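You operate a simulated robot arm through the tools that you are given. There is no shell and no other tool.

The job below is to be done with a simulated robot arm. You get a single attempt, and the scene is never put back.

Task
Bring the air line back up to 4 bar and open the white valve last.
Fine: first shut the oiler cap and the filter drain, then open the red valve and set the line gauge by the regulator; the other branch valves stay shut.

Only the result counts: the job must be done as asked and must still hold three seconds after the hand-in. Knocking over, shifting, dropping, spilling or breaking anything else fails it. Lids that push on must go on centred and level and be pressed home; caps that screw on are set level and turned clockwise until they are tight.

Robot
A 6-joint arm with a two-finger parallel gripper, fixed in place. Base frame: the origin is on the floor under the middle of its stand, x ahead of it, y to its left, z up. Readings come in mm, rad, newtons and seconds.
With the tool pointing down near the work surface it reaches from about 340 to 860 mm from the base axis. Its first joint turns from -2.007 to 2.007 rad. Payload 3.43 kg.
Tool frame: the origin (TCP) lies between the finger pads and is the grasp point; the fingertips stand 34 mm ahead of it; z points along the fingers, y is the line along which they close. Largest opening 128 mm; finger width 24, thickness 12; the body of the gripper, 48 by 130 mm, starts 96 mm behind the TCP.
Orientation is told as [roll, pitch, yaw] about the base's x, y, z axes, in that order, counted from this pose: with the fingers straight down and closing along the base's y, the tool's x points along the base's -x, its y along +y and its z along -z.

Tools
- The arm moves only by the tool move_arm. Its argument "steps" is a list of rows, each a list of 7 numbers: the shift along the tool's x, y, z in mm, then the turn, a rotation vector about the tool's x, y, z in degrees, then the opening in per cent of the stroke, from 0 (shut) to 100 (fully open). In form: [[dx, dy, dz, ax, ay, az, fingers], ...]. A call has 1 to 20 rows; each row is the pose to reach, as a shift and turn from the pose commanded when the call began, along the tool's axes at that moment. Each row takes 0.2 s and may step no farther than 50 mm and 0.15 rad from the row before; otherwise, or with a gripper value out of range, the whole call is refused. Where a pose cannot be reached the arm comes as near as it can. A force on the tool above 90 N (or 10 N above the force at the start of the call, whichever is more), or a blocked arm, ends the call early, and 0.2 s more pass. The fingers move at their own pace (about 108 mm/s each) and stop on an object; they squeeze with about 39 N. The grip force told is the motor's: it shows also when the fingers shut on nothing. Time passes only in rows, and 0.2 s behind the last, so rows that repeat a pose let the fingers close. The reply holds the time, the measured pose of the TCP, the force on the tool along the base axes, the opening and the grip force, in the units named above and with some noise, with the torque about the TCP (base axes, N m) and any sound that the robot's microphone picked up.
- Cameras (640 x 400 px; columns grow to the right, rows downward): "scene" is fixed at [221.1, 651.4, 1600.7]; the picture's right is [-0.49, -0.87, 0.00], its down [-0.62, 0.35, -0.70] and it looks along [0.61, -0.35, -0.71] (base axes); focal length 325 px, centre (320, 200). "wrist" rides on the gripper at [76, -11, -160] in the tool frame; the picture's right is [0.15, 0.99, 0.00], its down [-0.88, 0.13, -0.46] and it looks along [-0.45, 0.07, 0.89] (tool axes); focal length 234 px, centre (320, 200). There is no depth. A picture from a camera that has moved, and an enlarged one, comes with that camera's place and axes in the base frame and with its lens.
- get_image(camera): a new picture of that camera. No time passes.
- raise_lower(by): moves the trunk up (or, below 0, down) by that many mm; the arm rides with it, the base frame stays. It gives what a move gives, with no picture.
- close_up(camera, box): a new picture of the part [left, top, right, bottom] of that camera's present view, enlarged. No time passes.
- finish_job(): hands the job in; it is judged then, once.

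Places have to be worked out from the pictures, the camera data and where the tool is seen. Open the gripper and draw the arm clear of the work before you hand the job in, unless the task says otherwise.

The tools are called after "Request:" as name(argument=value, ...) on one line, values as JSON. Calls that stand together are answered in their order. move_arm: Moves the arm, as the interface text tells. Its arguments: {"type":"object","properties":{"steps":{"type":"array","items":{"type":"array","items":{"type":"number"}}}},"required":["steps"]} The other tools are called the same way: raise_lower (by) moves the trunk up or down; get_image (camera) takes a picture; close_up (camera, box) takes an enlarged picture of a part of a camera's view; finish_job () hands the job in.

At the start:

```text
time_s: 0.0
position: [420.8, 380.8, 1356.2]
tool_rot: [0.001, 0.001, 0.001]
force: [-1.0, -0.1, -0.7]
moment: [0.01, 0.0, 0.01]
gripper_width: 128.3
grasp_force: 0.0
trunk travel left (down, up): [-725.0, 65.0]
```

scene: 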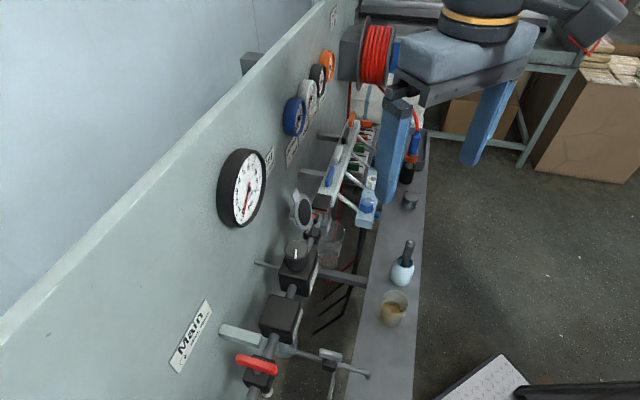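
wrist: 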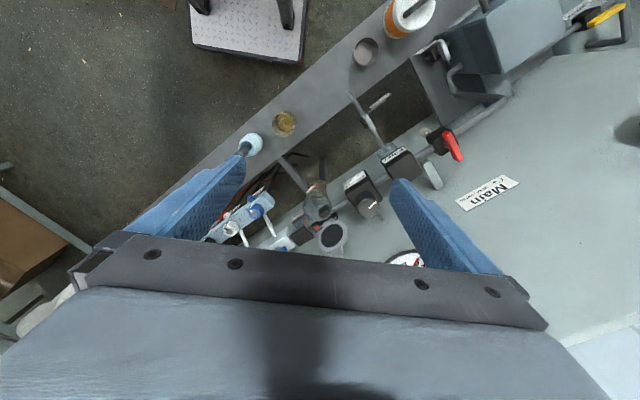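

The first pictures show a wall panel with a main line: red valve, filter/regulator units, oiler, gauges and a manifold. I take enlarged pictures to tell the parts apart before moving.

Request:
close_up(camera="scene", box=[160, 220, 320, 400])

Request:
close_up(camera="scene", box=[200, 130, 360, 240])

Request:
close_up(camera="scene", box=[260, 200, 440, 400])

Request:
close_up(camera="scene", box=[270, 20, 430, 130])

Request:
close_up(camera="scene", box=[300, 100, 430, 240])

Request:
close_up(camera="wrist", box=[200, 100, 420, 270])

Request:
close_up(camera="wrist", box=[330, 0, 640, 220])

```text
2.22 times, centred on (240, 310) of scene
camera zoom: at [221.1, 651.4, 1600.7], right [-0.49, -0.87, 0.0], down [-0.62, 0.35, -0.7], along [0.61, -0.35, -0.71], focal length 722 px, centre (498, -44)
```

zoom: 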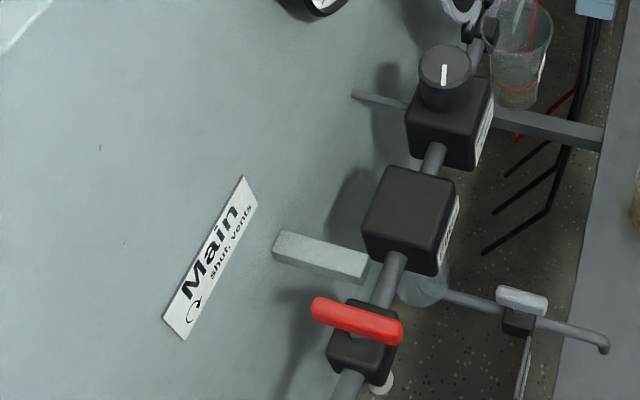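

```text
3.64 times, centred on (280, 185) of scene
camera zoom: at [221.1, 651.4, 1600.7], right [-0.49, -0.87, 0.0], down [-0.62, 0.35, -0.7], along [0.61, -0.35, -0.71], focal length 1182 px, centre (466, 254)
```

zoom: 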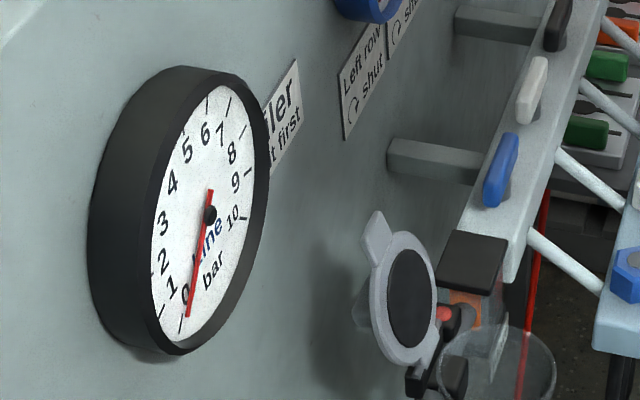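

```text
2.00 times, centred on (350, 300) of scene
camera zoom: at [221.1, 651.4, 1600.7], right [-0.49, -0.87, 0.0], down [-0.62, 0.35, -0.7], along [0.61, -0.35, -0.71], focal length 650 px, centre (260, 0)
```

zoom: 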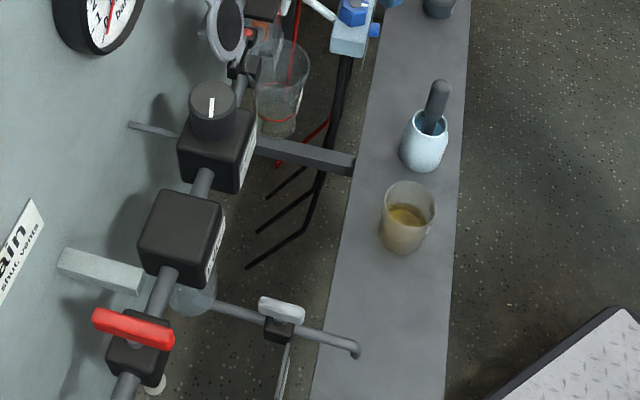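

```text
3.64 times, centred on (350, 75) of scene
camera zoom: at [221.1, 651.4, 1600.7], right [-0.49, -0.87, 0.0], down [-0.62, 0.35, -0.7], along [0.61, -0.35, -0.71], focal length 1182 px, centre (211, 654)
```

zoom: 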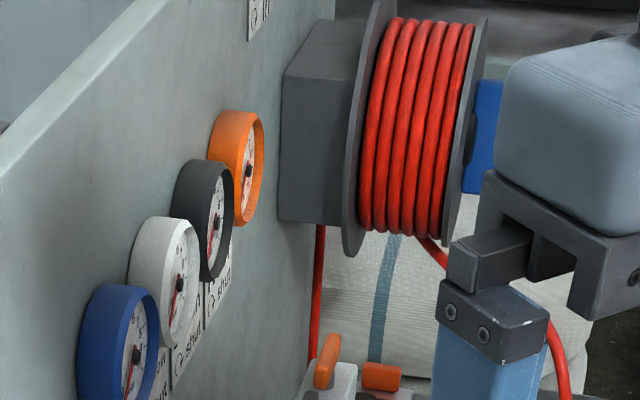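

```text
2.86 times, centred on (365, 170) of scene
camera zoom: at [221.1, 651.4, 1600.7], right [-0.49, -0.87, 0.0], down [-0.62, 0.35, -0.7], along [0.61, -0.35, -0.71], focal length 929 px, centre (191, 286)
```

zoom: 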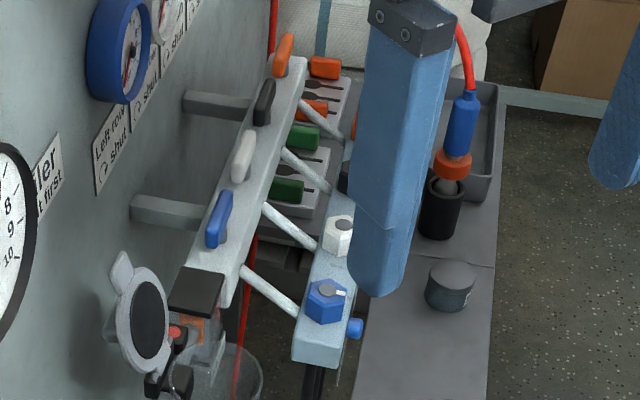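

```text
2.35 times, centred on (310, 185) of wrist
camera zoom: at [345.1, 368.2, 1516.6], right [-0.15, 0.99, 0.0], down [0.88, 0.13, 0.46], along [0.45, 0.07, -0.89], focal length 551 px, centre (344, 235)
```

zoom: 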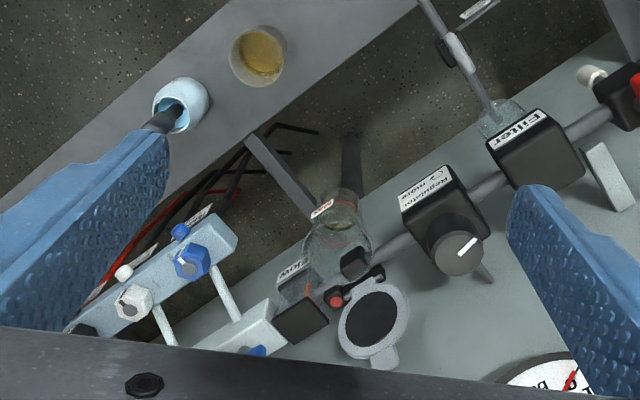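

```text
1.82 times, centred on (485, 110) of wrist
camera zoom: at [345.1, 368.2, 1516.6], right [-0.15, 0.99, 0.0], down [0.88, 0.13, 0.46], along [0.45, 0.07, -0.89], focal length 426 px, centre (20, 364)
```

zoom: 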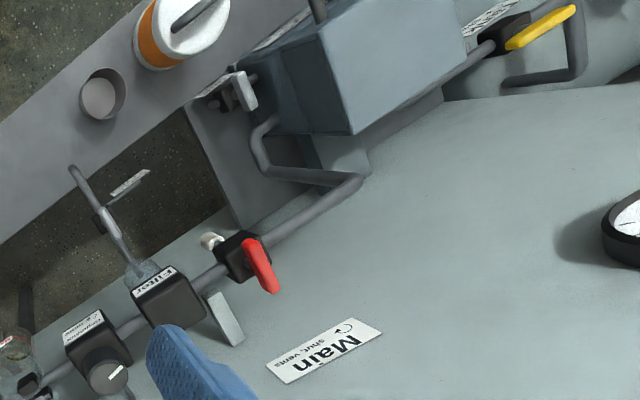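

The red valve is near [418,648,1056], the regulator knob near [566,506,1079], and the panel runs at about 45°. I turn the tool to face the panel and tilt it for a better view of the labels, keeping well above everything.

Request:
move_arm(steps=[[0, 0, 0, 0, 0, -7.5, 100], [0, 0, 0, 0, 0, -15, 100], [0, 0, 0, 0, 0, -22.5, 100], [0, 0, 0, 0, 0, -30, 100], [0, 0, 0, 0, 0, -37.5, 100], [0, 0, 0, 0, 0, -45, 100]])

Request:
get_image(camera="wrist")

Request:
get_image(camera="scene")

```text
time_s: 1.4
position: [421.6, 380.4, 1357.0]
tool_rot: [-0.001, 0.0, 0.79]
force: [-0.4, 0.7, -0.8]
moment: [0.04, 0.02, 0.0]
gripper_width: 127.9
grasp_force: 0.0
trunk travel left (down, up): [-725.0, 65.0]
```

```text
taken
camera wrist: at [375.2, 317.9, 1516.6], right [-0.8, 0.59, 0.0], down [0.53, 0.72, 0.46], along [0.27, 0.37, -0.89], focal length 234 px, centre (320, 200)
```

wrist: 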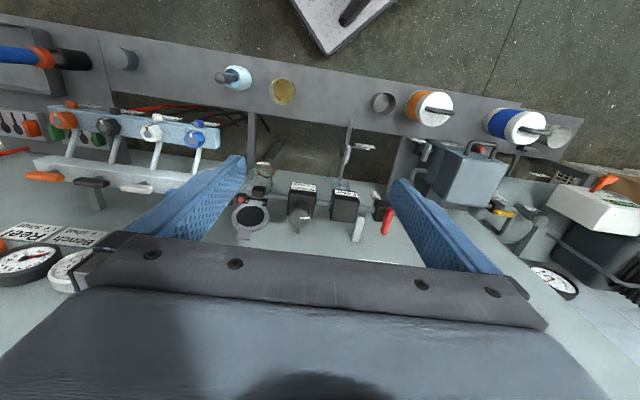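

```text
taken
```

scene: 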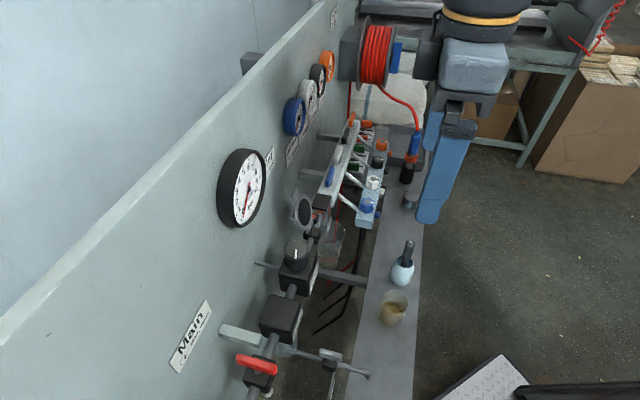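

The image is upside down relative to the panel (top is towards the robot). I tilt the tool towards the panel so the wrist camera sees gauges and labels.

Request:
move_arm(steps=[[0, 0, 0, 0, -7.5, 0, 100], [0, 0, 0, 0, -15, 0, 100], [0, 0, 0, 0, -22.5, 0, 100], [0, 0, 0, 0, -30, 0, 100], [0, 0, 0, 0, -36, 0, 100]])

Request:
get_image(camera="wrist")

```text
time_s: 2.6
position: [421.2, 380.2, 1357.8]
tool_rot: [0.002, -0.63, 0.785]
force: [0.3, -0.8, -0.2]
moment: [0.0, 0.03, 0.02]
gripper_width: 128.0
grasp_force: 0.1
trunk travel left (down, up): [-725.0, 65.0]
```

```text
taken
camera wrist: at [319.4, 261.8, 1441.5], right [-0.78, 0.62, -0.09], down [0.22, 0.41, 0.89], along [0.58, 0.68, -0.45], focal length 234 px, centre (320, 200)
```

wrist: 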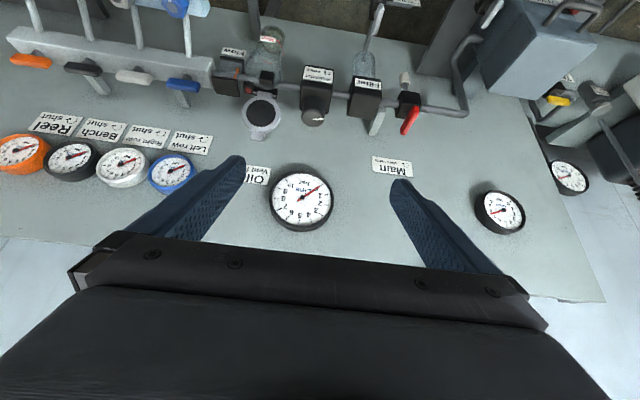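

Now the whole panel is visible (upside down). I take enlarged pictures of the labels, gauges and the manifold.

Request:
close_up(camera="wrist", box=[0, 100, 120, 200])

Request:
close_up(camera="wrist", box=[100, 110, 230, 200])

Request:
close_up(camera="wrist", box=[230, 140, 430, 240])

Request:
close_up(camera="wrist", box=[200, 20, 320, 150])

Request:
close_up(camera="wrist", box=[290, 0, 440, 140])

Request:
close_up(camera="wrist", box=[0, 0, 230, 110])

Request:
close_up(camera="wrist", box=[440, 0, 640, 240])

```text
4.00 times, centred on (60, 150) of wrist
camera zoom: at [319.4, 261.8, 1441.5], right [-0.78, 0.62, -0.09], down [0.22, 0.41, 0.89], along [0.58, 0.68, -0.45], focal length 937 px, centre (1360, 400)
```

zoom: 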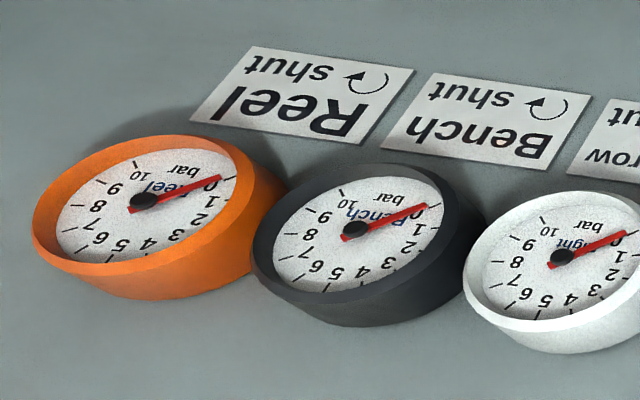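

```text
4.44 times, centred on (165, 155) of wrist
camera zoom: at [319.4, 261.8, 1441.5], right [-0.78, 0.62, -0.09], down [0.22, 0.41, 0.89], along [0.58, 0.68, -0.45], focal length 1041 px, centre (1009, 400)
```

zoom: 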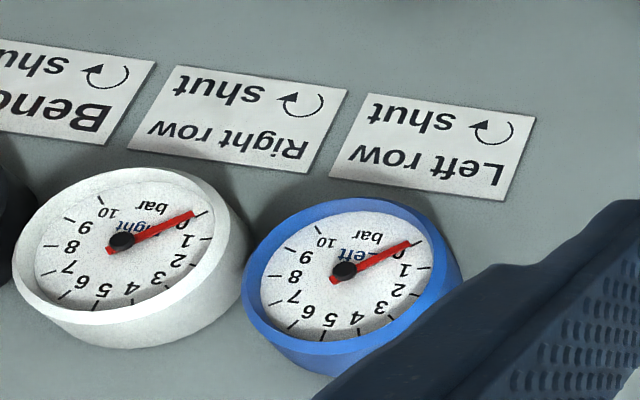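

```text
3.20 times, centred on (330, 190) of wrist
camera zoom: at [319.4, 261.8, 1441.5], right [-0.78, 0.62, -0.09], down [0.22, 0.41, 0.89], along [0.58, 0.68, -0.45], focal length 749 px, centre (288, 232)
```

zoom: 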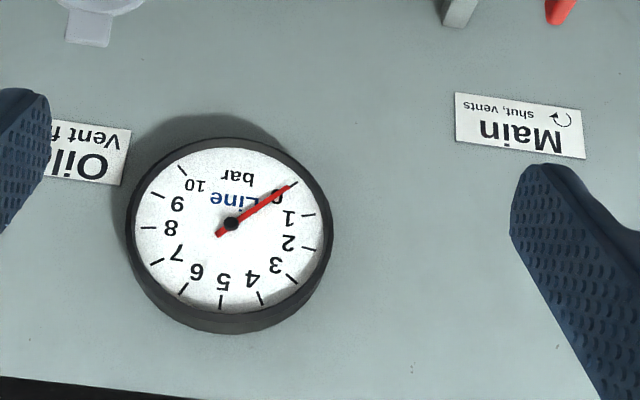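

```text
3.08 times, centred on (260, 85) of wrist
camera zoom: at [319.4, 261.8, 1441.5], right [-0.78, 0.62, -0.09], down [0.22, 0.41, 0.89], along [0.58, 0.68, -0.45], focal length 720 px, centre (505, 554)
```

zoom: 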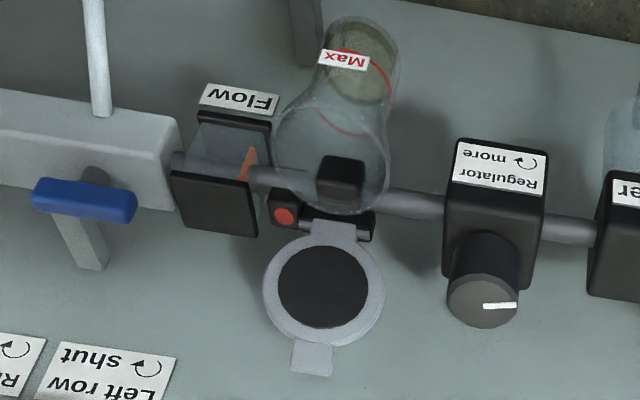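

```text
2.86 times, centred on (365, 70) of wrist
camera zoom: at [319.4, 261.8, 1441.5], right [-0.78, 0.62, -0.09], down [0.22, 0.41, 0.89], along [0.58, 0.68, -0.45], focal length 669 px, centre (191, 571)
```

zoom: 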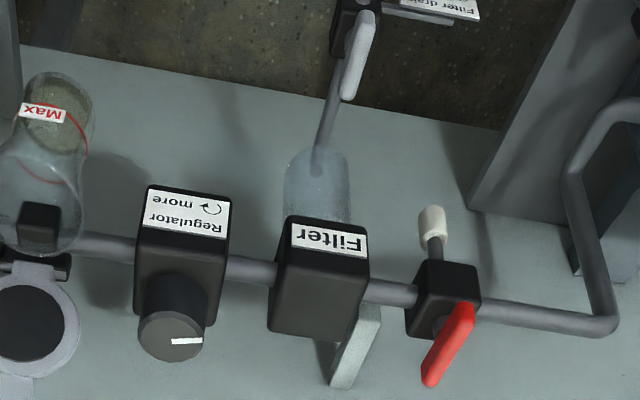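

```text
2.78 times, centred on (115, 55) of wrist
camera zoom: at [319.4, 261.8, 1441.5], right [-0.78, 0.62, -0.09], down [0.22, 0.41, 0.89], along [0.58, 0.68, -0.45], focal length 652 px, centre (890, 604)
```

zoom: 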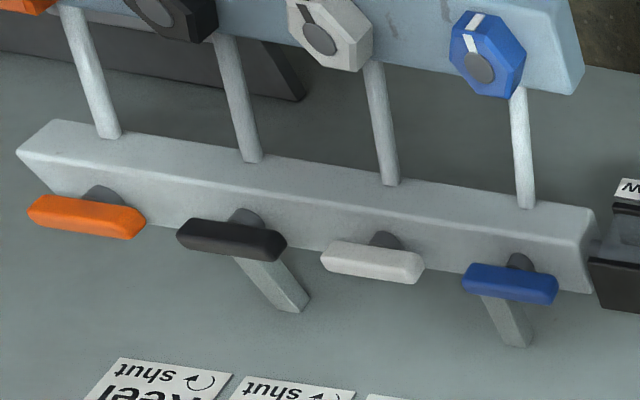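

```text
1.67 times, centred on (540, 120) of wrist
camera zoom: at [319.4, 261.8, 1441.5], right [-0.78, 0.62, -0.09], down [0.22, 0.41, 0.89], along [0.58, 0.68, -0.45], focal length 390 px, centre (-47, 333)
```

zoom: 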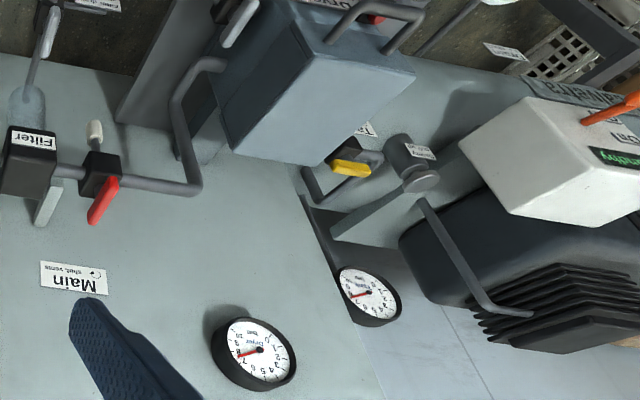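

The four levers are Left row (blue), Right row (white), Bench (black) and Reel (orange), all at 0; the line gauge reads 0. I zoom in further on the oiler, drain and valve areas from the fixed camera.

Request:
close_up(camera="scene", box=[280, 180, 360, 270])

Request:
close_up(camera="scene", box=[315, 100, 395, 230])

Request:
close_up(camera="scene", box=[230, 310, 380, 400])

Request:
close_up(camera="wrist", box=[235, 80, 285, 145])

Request:
close_up(camera="wrist", box=[350, 0, 440, 60])

```text
4.44 times, centred on (320, 225) of scene
camera zoom: at [221.1, 651.4, 1600.7], right [-0.49, -0.87, 0.0], down [-0.62, 0.35, -0.7], along [0.61, -0.35, -0.71], focal length 1445 px, centre (320, 89)
```

zoom: 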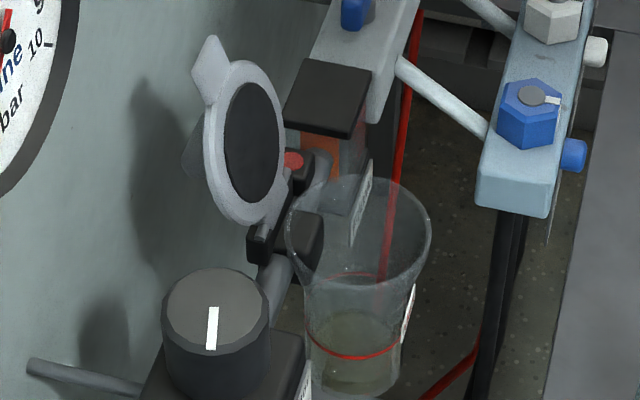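

```text
3.08 times, centred on (355, 165) of scene
camera zoom: at [221.1, 651.4, 1600.7], right [-0.49, -0.87, 0.0], down [-0.62, 0.35, -0.7], along [0.61, -0.35, -0.71], focal length 1000 px, centre (212, 308)
```

zoom: 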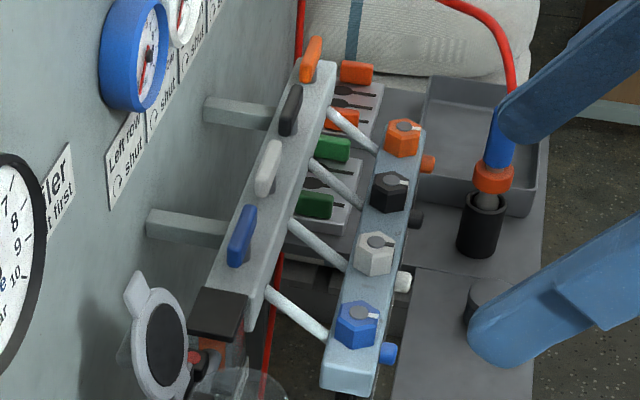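

```text
4.27 times, centred on (305, 355) of scene
camera zoom: at [221.1, 651.4, 1600.7], right [-0.49, -0.87, 0.0], down [-0.62, 0.35, -0.7], along [0.61, -0.35, -0.71], focal length 1387 px, centre (384, -461)
```

zoom: 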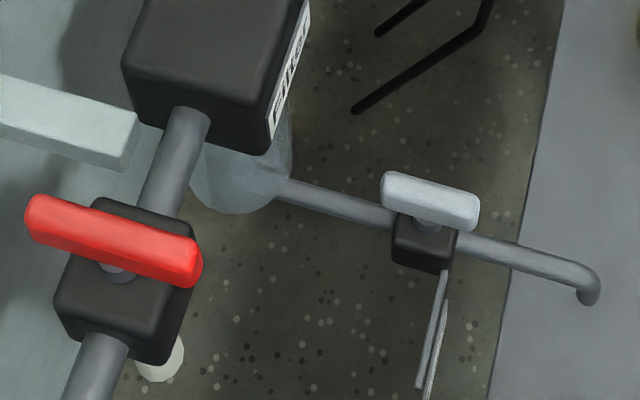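

```text
6.15 times, centred on (260, 112) of wrist
camera zoom: at [319.4, 261.8, 1441.5], right [-0.78, 0.62, -0.09], down [0.22, 0.41, 0.89], along [0.58, 0.68, -0.45], focal length 1441 px, centre (689, 738)
```

zoom: 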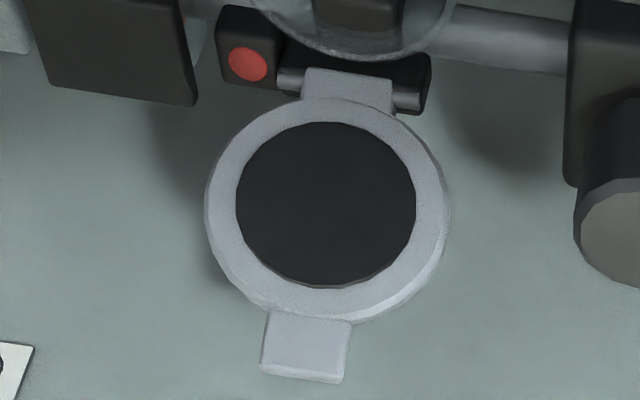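

```text
6.67 times, centred on (395, 30) of wrist
camera zoom: at [319.4, 261.8, 1441.5], right [-0.78, 0.62, -0.09], down [0.22, 0.41, 0.89], along [0.58, 0.68, -0.45], focal length 1561 px, centre (-180, 1333)
```

zoom: 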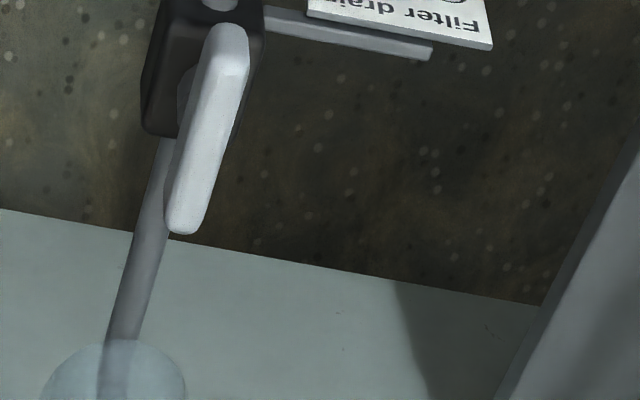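

The oiler lid is hinged at the pipe behind the glass bowl and stands open toward the panel, with a red button on its hinge block; the drain lever lies along its tube (open). I lower the trunk to see the line from closer to eye height.

Request:
raise_lower(by=-200)

Request:
get_image(camera="wrist")

```text
time_s: 4.8
position: [421.2, 380.3, 1157.7]
tool_rot: [-0.001, -0.628, 0.787]
force: [-0.3, 1.2, 0.1]
moment: [0.0, 0.0, 0.03]
gripper_width: 128.0
grasp_force: 0.2
trunk travel left (down, up): [-525.0, 265.0]
```

```text
taken
camera wrist: at [319.2, 261.7, 1241.7], right [-0.78, 0.62, -0.09], down [0.22, 0.41, 0.89], along [0.58, 0.68, -0.45], focal length 234 px, centre (320, 200)
```

wrist: 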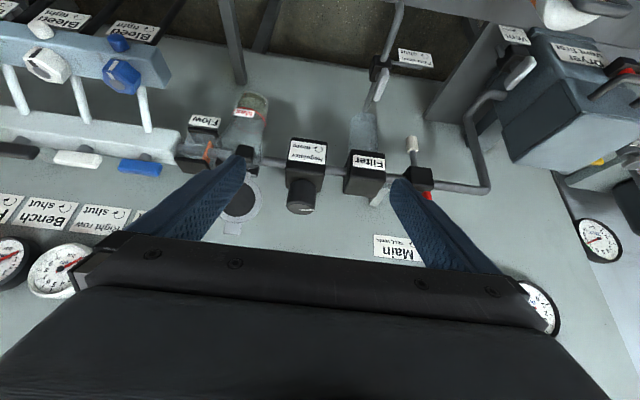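

Labels on the front bar are now visible ("Bleed ..."). I zoom in on these and on the drain, regulator and filter labels.

Request:
close_up(camera="wrist", box=[0, -10, 180, 110])

Request:
close_up(camera="wrist", box=[360, 30, 440, 110])

Request:
close_up(camera="wrist", box=[180, 80, 340, 220])

Request:
close_up(camera="wrist", box=[480, 0, 640, 120])

Request:
close_up(camera="wrist", box=[360, 220, 440, 270])

Request:
close_up(camera="wrist", box=[0, 130, 180, 250])

```text
refused: -10 is not a number from 0 to 400
```

```text
5.00 times, centred on (400, 70) of wrist
camera zoom: at [319.2, 261.7, 1241.7], right [-0.78, 0.62, -0.09], down [0.22, 0.41, 0.89], along [0.58, 0.68, -0.45], focal length 1171 px, centre (-80, 850)
```

zoom: 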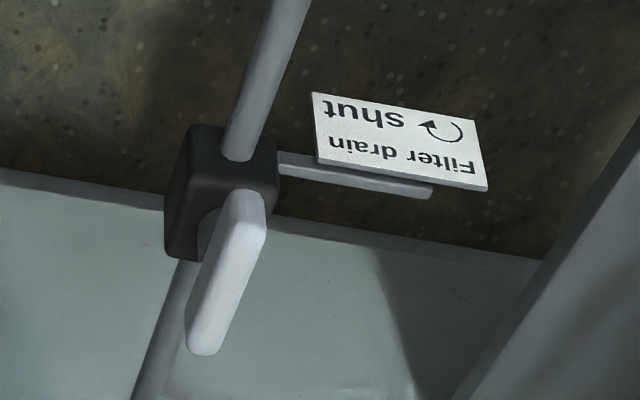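

```text
2.86 times, centred on (260, 150) of wrist
camera zoom: at [319.2, 261.7, 1241.7], right [-0.78, 0.62, -0.09], down [0.22, 0.41, 0.89], along [0.58, 0.68, -0.45], focal length 669 px, centre (491, 343)
```

zoom: 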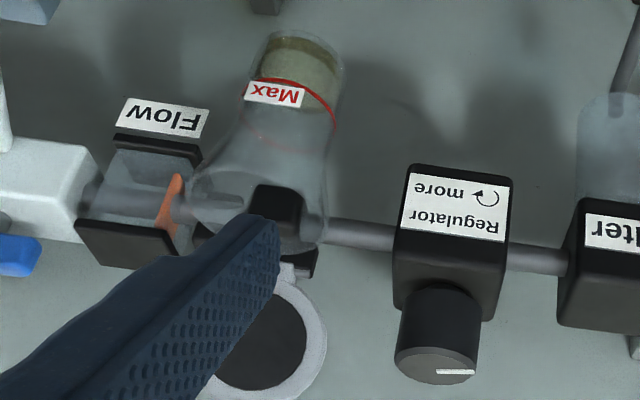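

```text
3.33 times, centred on (560, 60) of wrist
camera zoom: at [319.2, 261.7, 1241.7], right [-0.78, 0.62, -0.09], down [0.22, 0.41, 0.89], along [0.58, 0.68, -0.45], focal length 781 px, centre (-480, 667)
```

zoom: 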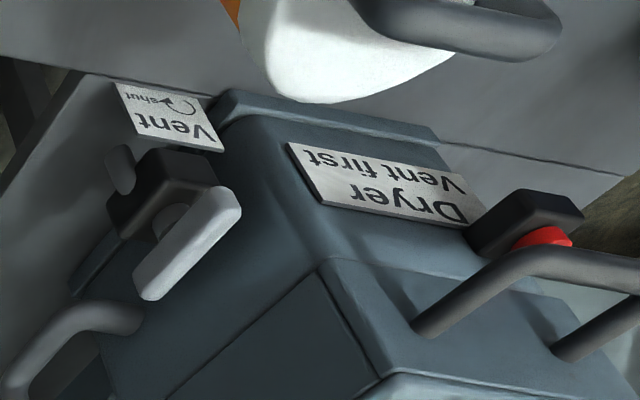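

```text
8.00 times, centred on (400, 245) of wrist
camera zoom: at [319.2, 261.7, 1241.7], right [-0.78, 0.62, -0.09], down [0.22, 0.41, 0.89], along [0.58, 0.68, -0.45], focal length 1873 px, centre (-320, -160)
```

zoom: 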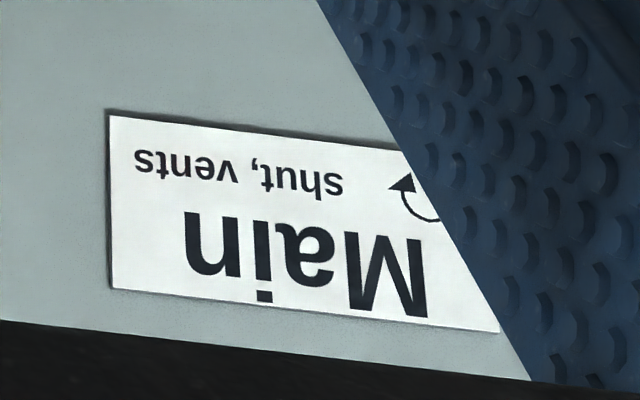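

```text
3.33 times, centred on (90, 190) of wrist
camera zoom: at [319.2, 261.7, 1241.7], right [-0.78, 0.62, -0.09], down [0.22, 0.41, 0.89], along [0.58, 0.68, -0.45], focal length 781 px, centre (1087, 233)
```

zoom: 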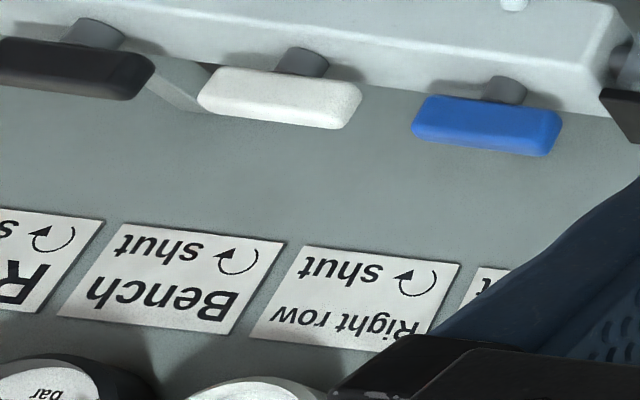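

The drain, main and branch labels all say "clockwise = shut". I check the bleed labels on the front bar and their knob marks.

Request:
close_up(camera="wrist", box=[0, 0, 180, 110])

Request:
close_up(camera="wrist", box=[80, 0, 180, 100])

Request:
close_up(camera="wrist", box=[560, 210, 640, 330])

```text
3.56 times, centred on (90, 55) of wrist
camera zoom: at [319.2, 261.7, 1241.7], right [-0.78, 0.62, -0.09], down [0.22, 0.41, 0.89], along [0.58, 0.68, -0.45], focal length 833 px, centre (1138, 716)
```

zoom: 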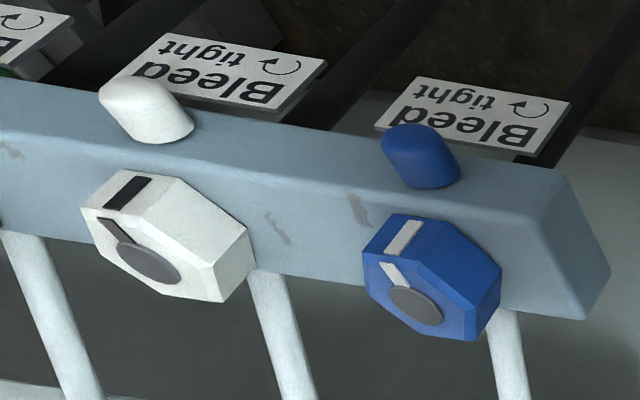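

```text
4.00 times, centred on (130, 50) of wrist
camera zoom: at [319.2, 261.7, 1241.7], right [-0.78, 0.62, -0.09], down [0.22, 0.41, 0.89], along [0.58, 0.68, -0.45], focal length 937 px, centre (1080, 800)
```

zoom: 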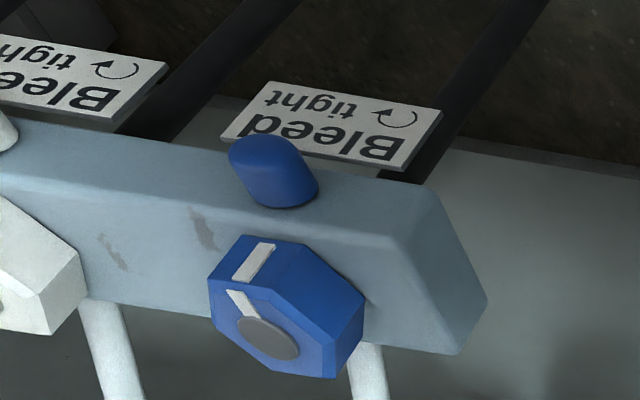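

```text
3.33 times, centred on (600, 270) of wrist
camera zoom: at [319.2, 261.7, 1241.7], right [-0.78, 0.62, -0.09], down [0.22, 0.41, 0.89], along [0.58, 0.68, -0.45], focal length 781 px, centre (-613, -33)
```

zoom: 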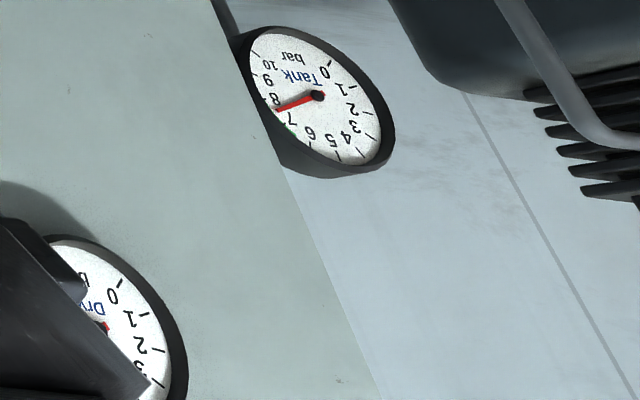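

The hex knobs are only bleed screws, so the white valve is the white lever ("Right row", counter-clockwise opens). I shift the arm right by 110 mm to look at the oiler lid between the fingers.

Request:
move_arm(steps=[[0, -30, 0, 0, 0, 0, 100], [0, -60, 0, 0, 0, 0, 100], [0, -90, 0, 0, 0, 0, 100], [0, -120, 0, 0, 0, 0, 100]])

Request:
get_image(camera="wrist")

Request:
close_up(camera="wrist", box=[260, 80, 380, 220])

```text
time_s: 5.8
position: [506.4, 295.6, 1156.7]
tool_rot: [0.0, -0.63, 0.784]
force: [-0.7, -0.4, -0.1]
moment: [-0.02, -0.01, -0.03]
gripper_width: 127.7
grasp_force: 0.0
trunk travel left (down, up): [-525.0, 265.0]
```

```text
taken
camera wrist: at [403.7, 176.8, 1241.9], right [-0.78, 0.62, -0.09], down [0.22, 0.41, 0.89], along [0.58, 0.68, -0.45], focal length 234 px, centre (320, 200)
```

wrist: 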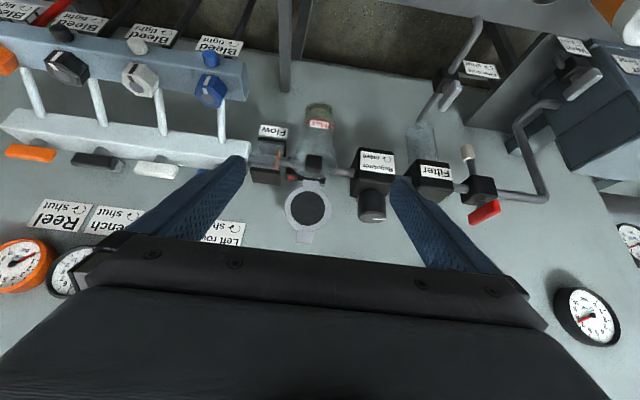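

```text
2.86 times, centred on (320, 150) of wrist
camera zoom: at [403.7, 176.8, 1241.9], right [-0.78, 0.62, -0.09], down [0.22, 0.41, 0.89], along [0.58, 0.68, -0.45], focal length 669 px, centre (320, 343)
```

zoom: 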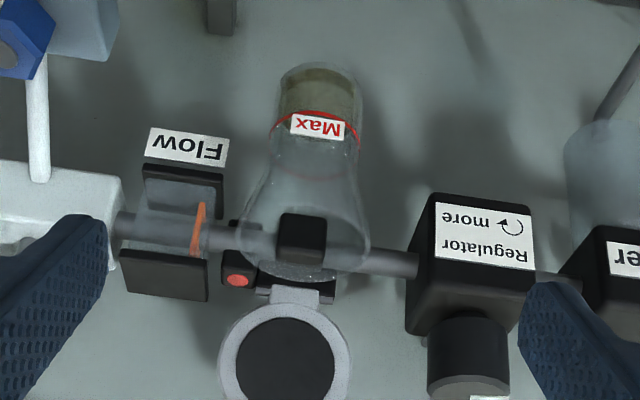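

I zoom further on the hinge block and red button.

Request:
close_up(camera="wrist", box=[275, 150, 345, 200])

Request:
close_up(camera="wrist", box=[275, 165, 345, 245])

Request:
close_up(camera="scene", box=[290, 195, 340, 240])

```text
8.00 times, centred on (310, 175) of wrist
camera zoom: at [403.7, 176.8, 1241.9], right [-0.78, 0.62, -0.09], down [0.22, 0.41, 0.89], along [0.58, 0.68, -0.45], focal length 1873 px, centre (400, 400)
```

zoom: 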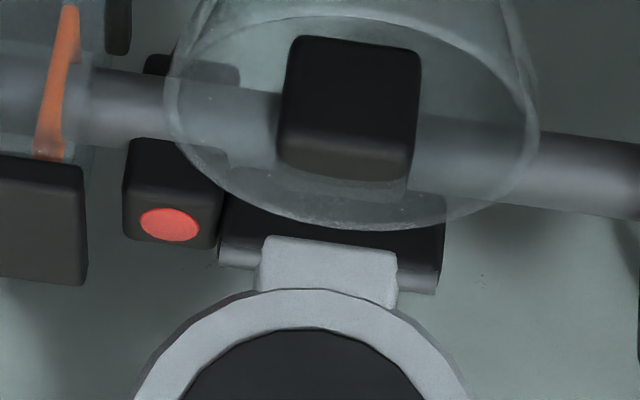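

```text
5.00 times, centred on (310, 205) of wrist
camera zoom: at [403.7, 176.8, 1241.9], right [-0.78, 0.62, -0.09], down [0.22, 0.41, 0.89], along [0.58, 0.68, -0.45], focal length 1171 px, centre (370, 175)
```

zoom: 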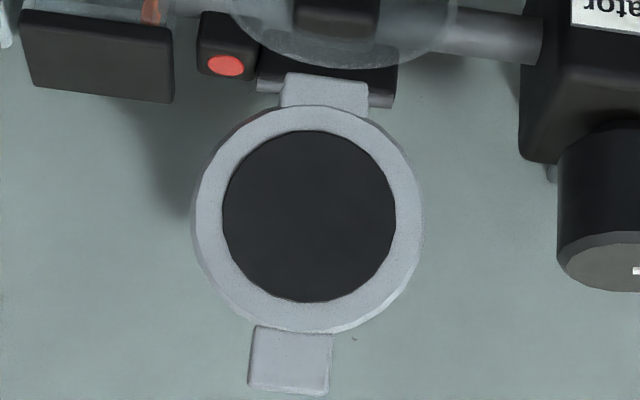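

```text
8.89 times, centred on (315, 218) of scene
camera zoom: at [221.1, 651.4, 1600.7], right [-0.49, -0.87, 0.0], down [-0.62, 0.35, -0.7], along [0.61, -0.35, -0.71], focal length 2889 px, centre (364, 44)
```

zoom: 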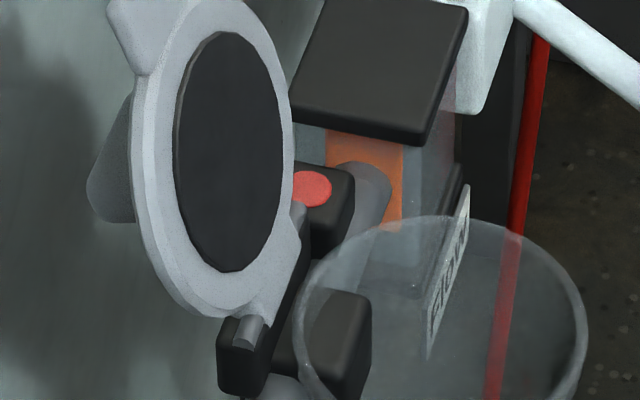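

The red disc faces up on a small block beside the hinge and the lid has a tab at its free end (about n=791 mm along the panel normal, z≈1134). I bring the tool upright and raise it slightly before turning it for the lid.

Request:
move_arm(steps=[[-7, 0, -9.7, 0, 7.2, 0, 100], [-14, 0, -19.4, 0, 14.4, 0, 100], [-21, 0, -29.1, 0, 21.6, 0, 100], [-28, 0, -38.8, 0, 28.8, 0, 100], [-35.3, 0, -48.5, 0, 36, 0, 100]])

```text
time_s: 7.0
position: [506.5, 294.2, 1216.8]
tool_rot: [0.0, 0.002, 0.785]
force: [-0.8, -1.0, 0.6]
moment: [0.02, -0.04, 0.02]
gripper_width: 127.9
grasp_force: 0.0
trunk travel left (down, up): [-525.0, 265.0]
```

Tool is upright. Now I turn it by 90° so the fingers close along the panel normal.

Request:
move_arm(steps=[[0, 0, 0, 0, 0, 7.5, 100], [0, 0, 0, 0, 0, 15, 100], [0, 0, 0, 0, 0, 22.5, 100], [0, 0, 0, 0, 0, 30, 100], [0, 0, 0, 0, 0, 37.5, 100], [0, 0, 0, 0, 0, 45, 100], [0, 0, 0, 0, 0, 52.5, 100], [0, 0, 0, 0, 0, 60, 100], [0, 0, 0, 0, 0, 67.5, 100], [0, 0, 0, 0, 0, 75, 100], [0, 0, 0, 0, 0, 82.5, 100], [0, 0, 0, 0, 0, 90, 100]])

Request:
get_image(camera="wrist")

Request:
get_image(camera="scene")

```text
time_s: 9.6
position: [506.4, 295.1, 1216.0]
tool_rot: [-0.001, -0.001, -0.787]
force: [0.4, -0.2, -0.4]
moment: [0.02, -0.02, -0.03]
gripper_width: 128.1
grasp_force: 0.1
trunk travel left (down, up): [-525.0, 265.0]
```

```text
taken
camera wrist: at [444.5, 340.5, 1376.7], right [0.6, 0.8, 0.0], down [0.71, -0.53, 0.46], along [0.37, -0.27, -0.89], focal length 234 px, centre (320, 200)
```

wrist: 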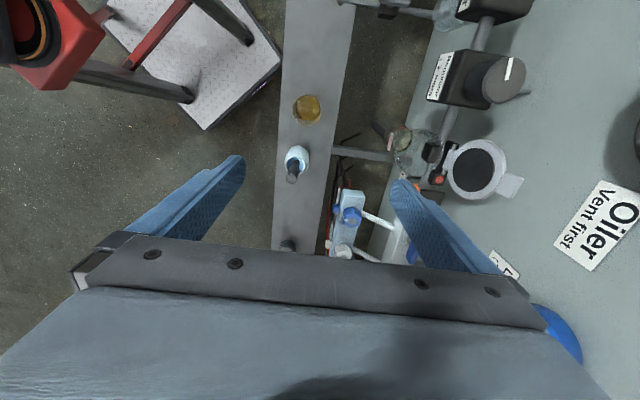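

```text
taken
```

scene: 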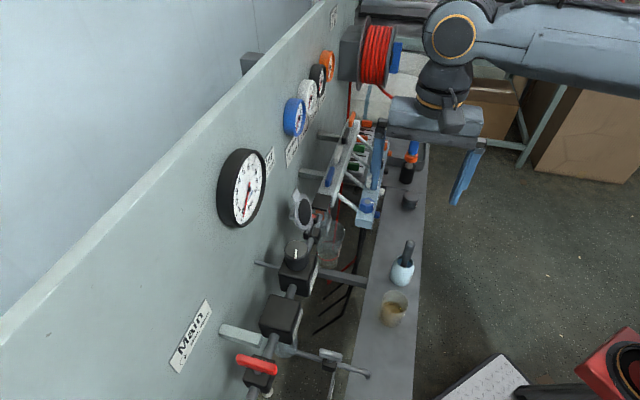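

The tab tip computes to about [665,456,1134] in this view too, agreeing with before. I zoom on the lid from here to see its edge and the back.

Request:
close_up(camera="wrist", box=[380, 120, 540, 220])

```text
4.00 times, centred on (460, 170) of wrist
camera zoom: at [444.5, 340.5, 1376.7], right [0.6, 0.8, 0.0], down [0.71, -0.53, 0.46], along [0.37, -0.27, -0.89], focal length 937 px, centre (-240, 320)
```

zoom: 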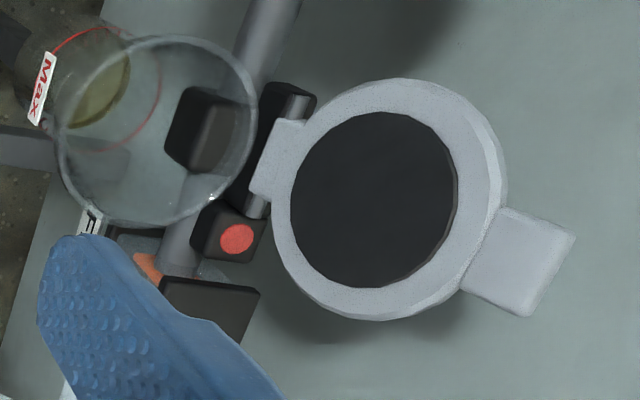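

Geometry confirmed: lid hinge at n≈772, z≈1018, tab tip n≈793, z≈1135, t≈150. I move forward above the lid so the far finger passes over and behind the tab.

Request:
move_arm(steps=[[0, 46, 0, 0, 0, 0, 100], [0, 92, 0, 0, 0, 0, 100], [0, 138, 0, 0, 0, 0, 100], [0, 184, 0, 0, 0, 0, 100]])

Request:
get_image(camera="wrist")

Request:
close_up(camera="scene", box=[240, 100, 400, 260])

```text
time_s: 10.6
position: [634.2, 425.9, 1215.6]
tool_rot: [-0.002, 0.0, -0.786]
force: [-2.1, -0.7, 0.8]
moment: [0.09, -0.11, -0.01]
gripper_width: 128.2
grasp_force: 0.0
trunk travel left (down, up): [-525.0, 265.0]
```

```text
taken
camera wrist: at [573.2, 470.8, 1375.6], right [0.6, 0.8, 0.0], down [0.72, -0.53, 0.46], along [0.37, -0.27, -0.89], focal length 234 px, centre (320, 200)
```

wrist: 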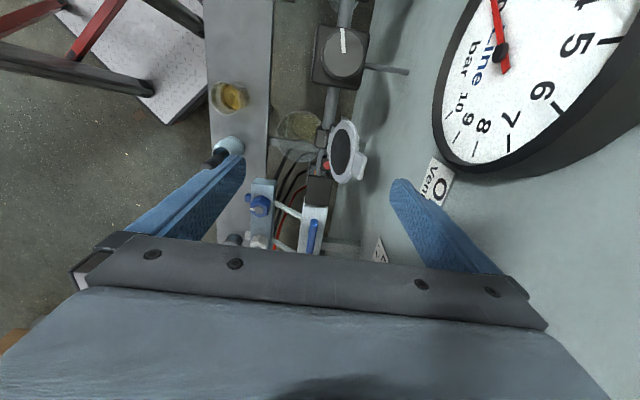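

```text
2.50 times, centred on (320, 180) of scene
camera zoom: at [221.1, 651.4, 1600.7], right [-0.49, -0.87, 0.0], down [-0.62, 0.35, -0.7], along [0.61, -0.35, -0.71], focal length 813 px, centre (320, 250)
```

zoom: 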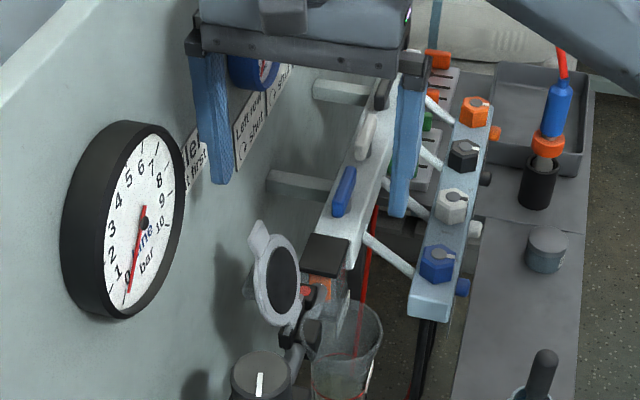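

The far finger hangs behind the lid (n≈814–826) with the tab in front of it. I lower 75 mm so the fingertip is behind the tab.

Request:
move_arm(steps=[[0, 0, 25, 0, 0, 0, 100], [0, 0, 50, 0, 0, 0, 100], [0, 0, 75, 0, 0, 0, 100]])

Request:
close_up(camera="scene", box=[240, 130, 360, 260])

Request:
get_image(camera="wrist")

```text
time_s: 11.4
position: [637.5, 426.6, 1139.9]
tool_rot: [0.001, 0.0, -0.786]
force: [0.3, -0.2, -0.4]
moment: [-0.01, -0.02, -0.01]
gripper_width: 128.2
grasp_force: 0.0
trunk travel left (down, up): [-525.0, 265.0]
```

```text
3.08 times, centred on (300, 195) of scene
camera zoom: at [221.1, 651.4, 1600.7], right [-0.49, -0.87, 0.0], down [-0.62, 0.35, -0.7], along [0.61, -0.35, -0.71], focal length 1000 px, centre (382, 215)
```

zoom: 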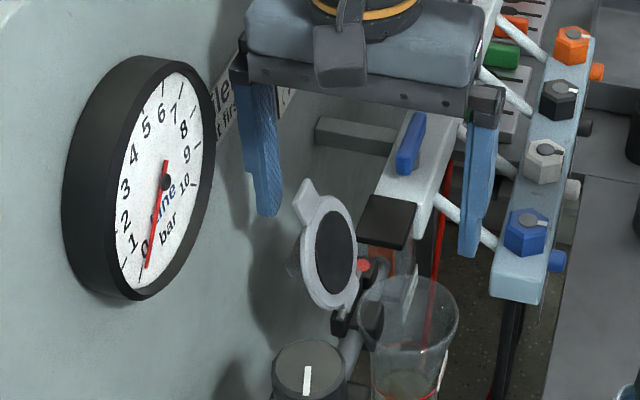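

```text
taken
camera wrist: at [574.4, 470.6, 1300.6], right [0.6, 0.8, 0.0], down [0.71, -0.53, 0.46], along [0.37, -0.27, -0.89], focal length 234 px, centre (320, 200)
```

wrist: 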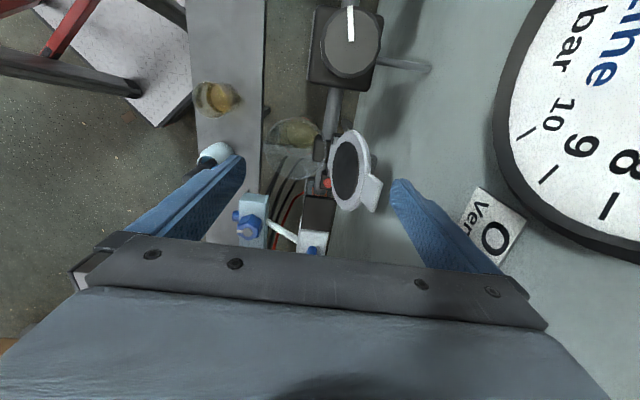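

The finger is clearly on the wall side of the tab. I now pull slowly toward the robot, watching the force.

Request:
move_arm(steps=[[0, -8, 0, 0, 0, 0, 100], [0, -16, 0, 0, 0, 0, 100], [0, -24, 0, 0, 0, 0, 100], [0, -32, 0, 0, 0, 0, 100], [0, -40, 0, 0, 0, 0, 100], [0, -48, 0, 0, 0, 0, 100]])

Request:
close_up(camera="scene", box=[240, 130, 360, 260])

```text
time_s: 12.8
position: [602.0, 389.7, 1140.7]
tool_rot: [0.0, 0.001, -0.786]
force: [-0.6, 0.1, -0.3]
moment: [0.0, 0.01, 0.0]
gripper_width: 128.0
grasp_force: 0.0
trunk travel left (down, up): [-525.0, 265.0]
```

```text
3.08 times, centred on (300, 195) of scene
camera zoom: at [221.1, 651.4, 1600.7], right [-0.49, -0.87, 0.0], down [-0.62, 0.35, -0.7], along [0.61, -0.35, -0.71], focal length 1000 px, centre (382, 215)
```

zoom: 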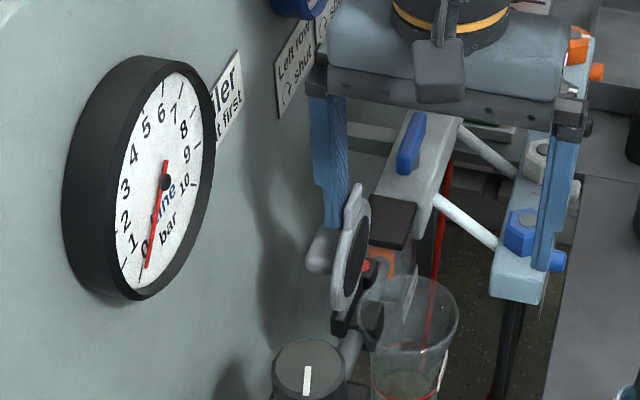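

The lid follows easily with almost no force and is slightly past vertical. I continue pulling, then follow its arc downwards.

Request:
move_arm(steps=[[0, -8, 0, 0, 0, 0, 100], [0, -16, 0, 0, 0, 0, 100], [0, -24, 0, 0, 0, 0, 100], [0, -32, 0, 0, 0, 0, 100], [0, -40, 0, 0, 0, 0, 100], [0, -48, 0, 0, 0, 0, 100], [0, -56, 3, 0, 0, 0, 100]])

Request:
close_up(camera="scene", box=[260, 130, 380, 260])

Request:
get_image(camera="wrist")

```text
time_s: 14.4
position: [563.3, 351.0, 1138.7]
tool_rot: [-0.001, -0.001, -0.784]
force: [-0.6, -0.3, -0.1]
moment: [0.0, 0.02, -0.02]
gripper_width: 128.2
grasp_force: 0.1
trunk travel left (down, up): [-525.0, 265.0]
```

```text
3.08 times, centred on (320, 195) of scene
camera zoom: at [221.1, 651.4, 1600.7], right [-0.49, -0.87, 0.0], down [-0.62, 0.35, -0.7], along [0.61, -0.35, -0.71], focal length 1000 px, centre (320, 215)
```

zoom: 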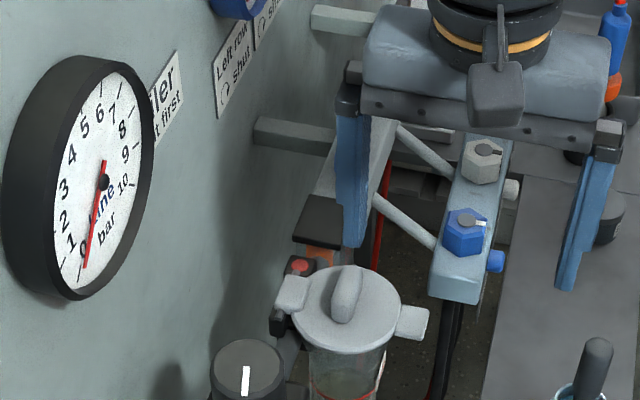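

```text
taken
camera wrist: at [501.2, 397.0, 1298.9], right [0.6, 0.8, 0.0], down [0.71, -0.53, 0.46], along [0.37, -0.27, -0.89], focal length 234 px, centre (320, 200)
```

wrist: 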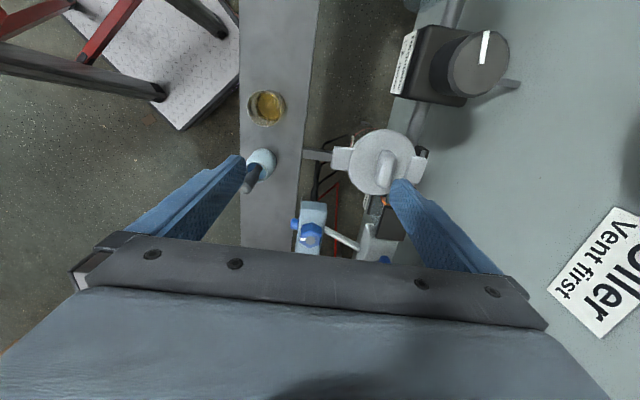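

The lid swung down onto the bowl. I zoom in to see whether it is seated, and what the handle on top and the red disc show.

Request:
close_up(camera="wrist", box=[320, 110, 440, 220])

Request:
close_up(camera="scene", box=[290, 200, 370, 270])

```text
3.64 times, centred on (380, 165) of wrist
camera zoom: at [501.2, 397.0, 1298.9], right [0.6, 0.8, 0.0], down [0.71, -0.53, 0.46], along [0.37, -0.27, -0.89], focal length 852 px, centre (102, 327)
```

zoom: 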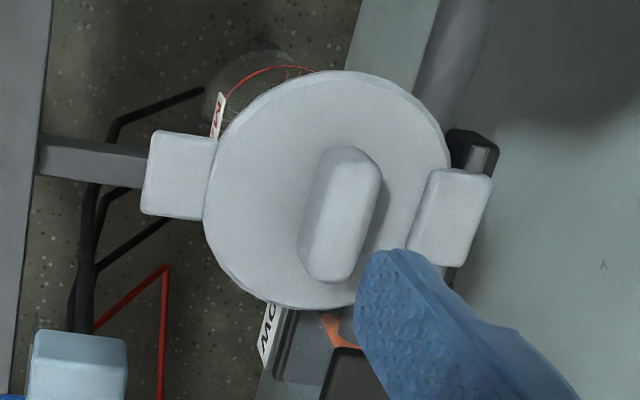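

```text
5.71 times, centred on (330, 235) of scene
camera zoom: at [221.1, 651.4, 1600.7], right [-0.49, -0.87, 0.0], down [-0.62, 0.35, -0.7], along [0.61, -0.35, -0.71], focal length 1857 px, centre (263, 0)
```

zoom: 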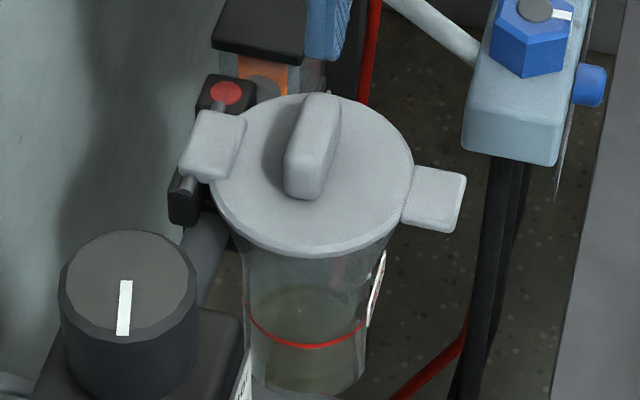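

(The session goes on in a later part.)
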